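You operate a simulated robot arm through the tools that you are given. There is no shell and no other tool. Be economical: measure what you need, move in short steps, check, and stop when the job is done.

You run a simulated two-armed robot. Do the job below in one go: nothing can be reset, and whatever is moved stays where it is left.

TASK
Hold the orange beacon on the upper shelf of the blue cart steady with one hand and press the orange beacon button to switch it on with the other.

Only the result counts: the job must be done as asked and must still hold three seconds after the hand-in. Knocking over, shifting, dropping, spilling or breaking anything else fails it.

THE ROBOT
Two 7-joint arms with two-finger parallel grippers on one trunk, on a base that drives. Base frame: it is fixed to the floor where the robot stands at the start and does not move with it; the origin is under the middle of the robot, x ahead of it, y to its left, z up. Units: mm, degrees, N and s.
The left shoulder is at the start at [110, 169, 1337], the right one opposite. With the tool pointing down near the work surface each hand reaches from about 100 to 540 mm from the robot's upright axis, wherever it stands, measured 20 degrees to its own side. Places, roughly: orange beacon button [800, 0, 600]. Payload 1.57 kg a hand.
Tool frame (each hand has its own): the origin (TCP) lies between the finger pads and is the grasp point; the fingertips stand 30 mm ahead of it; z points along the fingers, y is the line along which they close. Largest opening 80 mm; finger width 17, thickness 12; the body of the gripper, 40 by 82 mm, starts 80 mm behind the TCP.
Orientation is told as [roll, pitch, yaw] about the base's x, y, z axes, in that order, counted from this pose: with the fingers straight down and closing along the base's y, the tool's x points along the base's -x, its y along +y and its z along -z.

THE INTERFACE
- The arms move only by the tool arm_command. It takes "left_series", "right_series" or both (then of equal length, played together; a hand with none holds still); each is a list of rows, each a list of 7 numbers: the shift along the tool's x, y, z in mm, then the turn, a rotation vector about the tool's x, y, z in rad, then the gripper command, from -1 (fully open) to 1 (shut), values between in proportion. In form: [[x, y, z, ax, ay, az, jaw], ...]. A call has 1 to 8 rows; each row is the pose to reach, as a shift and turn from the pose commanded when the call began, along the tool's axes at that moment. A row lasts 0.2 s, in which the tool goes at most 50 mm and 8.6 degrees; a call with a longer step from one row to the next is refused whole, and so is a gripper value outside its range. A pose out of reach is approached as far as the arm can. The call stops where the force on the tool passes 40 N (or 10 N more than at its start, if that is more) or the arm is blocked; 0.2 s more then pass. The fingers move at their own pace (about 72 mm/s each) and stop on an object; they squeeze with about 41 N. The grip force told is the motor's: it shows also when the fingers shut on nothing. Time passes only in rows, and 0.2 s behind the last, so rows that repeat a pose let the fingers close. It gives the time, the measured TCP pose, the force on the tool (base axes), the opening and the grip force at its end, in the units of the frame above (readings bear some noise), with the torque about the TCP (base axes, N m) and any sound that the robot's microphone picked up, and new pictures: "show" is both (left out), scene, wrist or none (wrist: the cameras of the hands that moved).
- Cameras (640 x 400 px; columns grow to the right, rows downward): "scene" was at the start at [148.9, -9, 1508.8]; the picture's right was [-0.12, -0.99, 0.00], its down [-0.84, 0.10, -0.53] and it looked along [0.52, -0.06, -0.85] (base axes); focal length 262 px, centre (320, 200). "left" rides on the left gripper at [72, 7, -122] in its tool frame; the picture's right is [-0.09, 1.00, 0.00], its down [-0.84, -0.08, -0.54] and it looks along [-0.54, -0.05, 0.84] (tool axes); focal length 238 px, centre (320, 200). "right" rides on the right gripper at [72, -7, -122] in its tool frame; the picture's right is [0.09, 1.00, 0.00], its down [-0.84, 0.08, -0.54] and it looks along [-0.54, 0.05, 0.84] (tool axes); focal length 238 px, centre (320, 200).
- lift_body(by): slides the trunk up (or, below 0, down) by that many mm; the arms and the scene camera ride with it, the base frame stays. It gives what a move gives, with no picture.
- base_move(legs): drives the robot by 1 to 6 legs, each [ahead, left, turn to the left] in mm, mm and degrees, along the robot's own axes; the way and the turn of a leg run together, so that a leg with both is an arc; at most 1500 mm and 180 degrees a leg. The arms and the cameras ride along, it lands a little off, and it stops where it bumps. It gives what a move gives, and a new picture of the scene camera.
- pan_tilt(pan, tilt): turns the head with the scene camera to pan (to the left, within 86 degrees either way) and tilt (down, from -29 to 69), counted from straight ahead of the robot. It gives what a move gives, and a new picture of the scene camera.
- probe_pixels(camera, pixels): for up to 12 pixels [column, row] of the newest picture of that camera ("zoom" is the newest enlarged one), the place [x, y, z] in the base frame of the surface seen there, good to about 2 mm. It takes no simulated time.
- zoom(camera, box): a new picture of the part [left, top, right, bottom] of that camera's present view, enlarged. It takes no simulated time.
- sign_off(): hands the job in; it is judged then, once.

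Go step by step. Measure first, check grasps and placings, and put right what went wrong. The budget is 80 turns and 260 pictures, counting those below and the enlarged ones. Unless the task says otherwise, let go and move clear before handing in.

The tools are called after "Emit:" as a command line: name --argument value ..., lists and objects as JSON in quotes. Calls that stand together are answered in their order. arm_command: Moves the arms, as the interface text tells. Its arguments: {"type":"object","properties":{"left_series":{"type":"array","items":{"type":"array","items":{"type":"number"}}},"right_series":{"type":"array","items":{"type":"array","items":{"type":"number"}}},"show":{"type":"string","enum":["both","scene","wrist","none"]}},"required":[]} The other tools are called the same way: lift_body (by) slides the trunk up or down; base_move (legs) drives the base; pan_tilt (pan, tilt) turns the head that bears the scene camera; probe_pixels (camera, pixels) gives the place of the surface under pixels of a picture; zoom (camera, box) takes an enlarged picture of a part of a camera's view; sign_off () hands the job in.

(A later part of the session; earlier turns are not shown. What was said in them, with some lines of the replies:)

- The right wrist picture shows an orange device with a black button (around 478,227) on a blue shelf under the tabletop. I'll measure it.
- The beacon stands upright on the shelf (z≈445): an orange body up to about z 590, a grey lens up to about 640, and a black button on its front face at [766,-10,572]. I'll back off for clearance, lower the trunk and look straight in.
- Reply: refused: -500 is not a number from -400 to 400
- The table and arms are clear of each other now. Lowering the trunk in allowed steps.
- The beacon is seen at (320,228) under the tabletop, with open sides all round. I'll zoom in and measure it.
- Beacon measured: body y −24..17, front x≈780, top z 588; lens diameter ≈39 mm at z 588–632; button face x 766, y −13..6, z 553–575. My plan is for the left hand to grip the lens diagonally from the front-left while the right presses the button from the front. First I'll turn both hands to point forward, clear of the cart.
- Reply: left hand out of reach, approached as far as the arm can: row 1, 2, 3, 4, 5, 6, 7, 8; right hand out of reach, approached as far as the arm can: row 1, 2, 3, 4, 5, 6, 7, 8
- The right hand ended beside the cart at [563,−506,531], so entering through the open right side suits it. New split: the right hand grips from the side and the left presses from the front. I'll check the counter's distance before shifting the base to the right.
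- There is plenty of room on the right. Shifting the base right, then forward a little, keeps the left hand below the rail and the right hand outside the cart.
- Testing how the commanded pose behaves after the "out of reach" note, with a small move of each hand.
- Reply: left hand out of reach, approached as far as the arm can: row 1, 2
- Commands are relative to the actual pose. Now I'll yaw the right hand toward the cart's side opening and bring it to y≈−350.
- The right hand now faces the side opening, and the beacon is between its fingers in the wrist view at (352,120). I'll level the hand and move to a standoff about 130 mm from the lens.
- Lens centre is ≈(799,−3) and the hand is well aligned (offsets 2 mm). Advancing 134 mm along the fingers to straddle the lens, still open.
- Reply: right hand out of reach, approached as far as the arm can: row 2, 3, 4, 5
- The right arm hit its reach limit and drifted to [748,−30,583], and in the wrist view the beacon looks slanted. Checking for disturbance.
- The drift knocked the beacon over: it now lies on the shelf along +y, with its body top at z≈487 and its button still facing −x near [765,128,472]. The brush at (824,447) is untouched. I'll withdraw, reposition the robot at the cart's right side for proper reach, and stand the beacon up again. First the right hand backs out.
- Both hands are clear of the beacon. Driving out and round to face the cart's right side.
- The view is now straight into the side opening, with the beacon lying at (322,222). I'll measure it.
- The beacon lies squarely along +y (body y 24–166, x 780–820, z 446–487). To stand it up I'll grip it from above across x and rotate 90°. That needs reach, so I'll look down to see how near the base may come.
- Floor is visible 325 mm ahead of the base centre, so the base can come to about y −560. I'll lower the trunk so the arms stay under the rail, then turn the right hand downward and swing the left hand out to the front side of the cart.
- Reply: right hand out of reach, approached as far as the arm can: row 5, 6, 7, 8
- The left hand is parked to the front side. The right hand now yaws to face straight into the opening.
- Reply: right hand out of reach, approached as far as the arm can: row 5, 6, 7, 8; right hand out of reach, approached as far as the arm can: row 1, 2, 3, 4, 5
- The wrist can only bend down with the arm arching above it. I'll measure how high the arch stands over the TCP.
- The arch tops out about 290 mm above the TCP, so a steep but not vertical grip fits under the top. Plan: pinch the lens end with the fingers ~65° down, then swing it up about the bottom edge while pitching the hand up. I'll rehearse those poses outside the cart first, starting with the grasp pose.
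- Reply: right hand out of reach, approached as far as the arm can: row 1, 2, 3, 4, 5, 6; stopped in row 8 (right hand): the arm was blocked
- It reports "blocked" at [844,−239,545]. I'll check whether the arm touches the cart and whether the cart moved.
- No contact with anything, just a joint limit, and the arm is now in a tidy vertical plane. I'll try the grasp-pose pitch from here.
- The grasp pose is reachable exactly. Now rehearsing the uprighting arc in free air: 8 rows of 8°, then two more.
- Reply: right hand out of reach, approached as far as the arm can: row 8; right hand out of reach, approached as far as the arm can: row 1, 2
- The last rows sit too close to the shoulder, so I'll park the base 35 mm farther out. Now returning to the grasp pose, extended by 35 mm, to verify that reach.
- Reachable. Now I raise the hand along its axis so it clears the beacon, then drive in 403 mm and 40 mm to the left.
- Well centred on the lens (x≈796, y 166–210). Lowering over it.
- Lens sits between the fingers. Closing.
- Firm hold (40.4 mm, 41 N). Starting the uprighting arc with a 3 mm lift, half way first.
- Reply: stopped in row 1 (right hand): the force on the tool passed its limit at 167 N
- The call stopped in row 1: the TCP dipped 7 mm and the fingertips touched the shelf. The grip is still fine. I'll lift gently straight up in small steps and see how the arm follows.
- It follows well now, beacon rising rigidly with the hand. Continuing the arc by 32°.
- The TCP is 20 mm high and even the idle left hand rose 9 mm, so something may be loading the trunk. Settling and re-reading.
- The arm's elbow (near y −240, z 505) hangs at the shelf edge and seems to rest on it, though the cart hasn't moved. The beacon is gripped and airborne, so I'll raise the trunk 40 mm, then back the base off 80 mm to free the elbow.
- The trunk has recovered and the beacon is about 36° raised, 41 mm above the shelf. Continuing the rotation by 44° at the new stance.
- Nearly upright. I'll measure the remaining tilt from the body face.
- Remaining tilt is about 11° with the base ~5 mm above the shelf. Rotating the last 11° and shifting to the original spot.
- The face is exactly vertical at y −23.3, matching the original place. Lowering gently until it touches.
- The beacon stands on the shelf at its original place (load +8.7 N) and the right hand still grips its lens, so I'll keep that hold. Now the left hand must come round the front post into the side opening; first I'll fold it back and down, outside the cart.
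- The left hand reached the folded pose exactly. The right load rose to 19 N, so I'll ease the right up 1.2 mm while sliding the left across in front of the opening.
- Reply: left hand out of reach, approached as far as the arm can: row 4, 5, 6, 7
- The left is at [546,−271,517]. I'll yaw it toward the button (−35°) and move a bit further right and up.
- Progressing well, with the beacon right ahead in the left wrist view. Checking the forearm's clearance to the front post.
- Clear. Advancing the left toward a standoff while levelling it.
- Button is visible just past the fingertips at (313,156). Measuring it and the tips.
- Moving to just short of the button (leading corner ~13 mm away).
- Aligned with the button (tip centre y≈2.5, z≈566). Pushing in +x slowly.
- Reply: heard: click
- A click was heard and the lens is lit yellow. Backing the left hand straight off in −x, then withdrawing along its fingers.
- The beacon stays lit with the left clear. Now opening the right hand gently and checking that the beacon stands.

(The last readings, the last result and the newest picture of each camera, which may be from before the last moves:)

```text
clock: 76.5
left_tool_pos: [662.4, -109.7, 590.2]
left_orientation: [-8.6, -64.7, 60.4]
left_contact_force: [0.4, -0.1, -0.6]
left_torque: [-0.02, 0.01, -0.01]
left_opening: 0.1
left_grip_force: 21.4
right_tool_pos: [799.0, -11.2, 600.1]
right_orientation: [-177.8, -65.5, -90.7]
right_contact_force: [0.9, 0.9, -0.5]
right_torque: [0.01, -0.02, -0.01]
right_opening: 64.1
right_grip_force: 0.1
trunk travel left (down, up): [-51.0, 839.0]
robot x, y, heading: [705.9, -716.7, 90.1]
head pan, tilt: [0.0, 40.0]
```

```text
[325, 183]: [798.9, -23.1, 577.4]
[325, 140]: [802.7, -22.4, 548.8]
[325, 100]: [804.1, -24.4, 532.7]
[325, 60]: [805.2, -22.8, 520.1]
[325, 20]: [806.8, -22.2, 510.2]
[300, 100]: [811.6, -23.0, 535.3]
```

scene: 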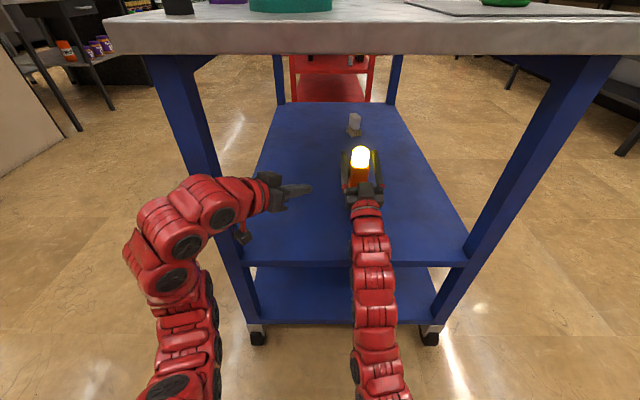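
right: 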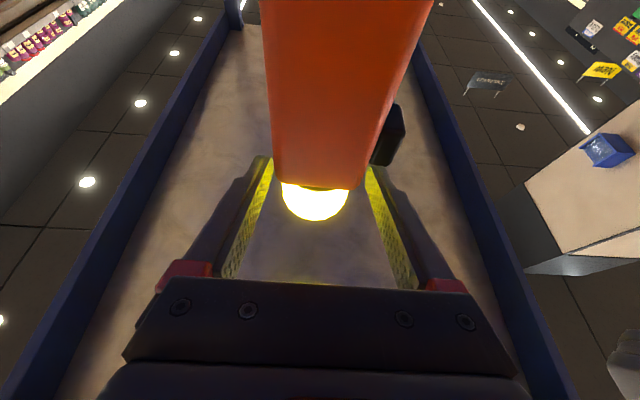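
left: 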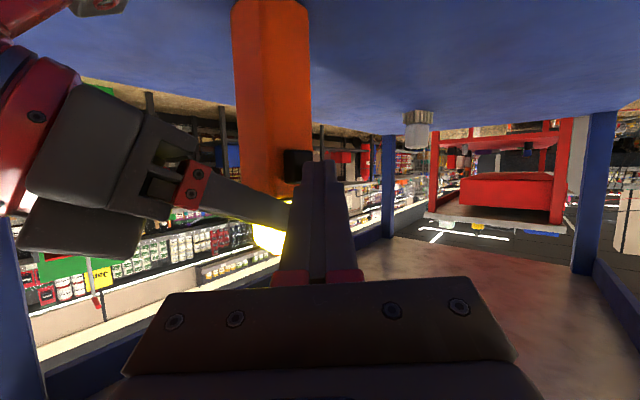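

Beacon stands upright and lit, exactly at y −23/+17. Withdrawing both hands by driving straight back.

Emit:
base_move --legs '[[-300, 0, 0]]'

Emit:
zoom --camera "scene" --box '[270, 80, 430, 200]'

```text
clock: 78.5
left_tool_pos: [663.9, -409.3, 590.0]
left_orientation: [-8.6, -64.8, 60.1]
left_contact_force: [0.0, 0.5, 0.5]
left_torque: [0.03, -0.02, 0.01]
left_opening: 0.0
left_grip_force: 21.3
right_tool_pos: [802.1, -311.6, 600.7]
right_orientation: [-177.8, -65.6, -90.9]
right_contact_force: [-0.3, -0.7, -0.2]
right_torque: [0.0, 0.02, 0.01]
right_opening: 64.3
right_grip_force: 0.1
trunk travel left (down, up): [-51.0, 839.0]
robot x, y, heading: [706.0, -1018.9, 89.9]
head pan, tilt: [0.0, 40.0]
```

scene: 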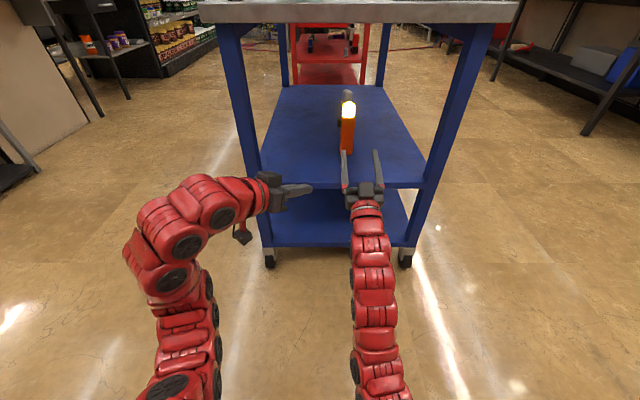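

```text
3.33 times, centred on (350, 140) of scene
```

zoom: 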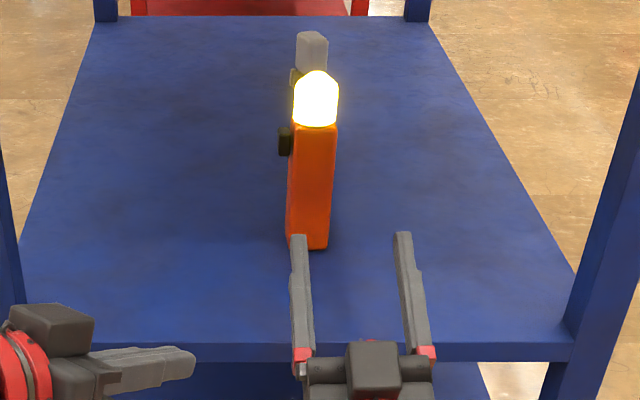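

The beacon stands upright and lit on the shelf, with both hands clear and everything else in place. Handing in.

Emit:
sign_off

```text
The job is handed in.
```

The orange beacon is switched on and standing upright on the upper shelf. The right hand held it by the lens while the left pressed the button; I heard a click, the lens lit, and both hands are now clear.

On my first approach the right hand drifted at its reach limit and knocked the beacon over. I stood it back up within a few millimetres of where it started before pressing. The right arm's elbow also appeared to rest briefly on the shelf edge, but the cart measured the same afterwards.
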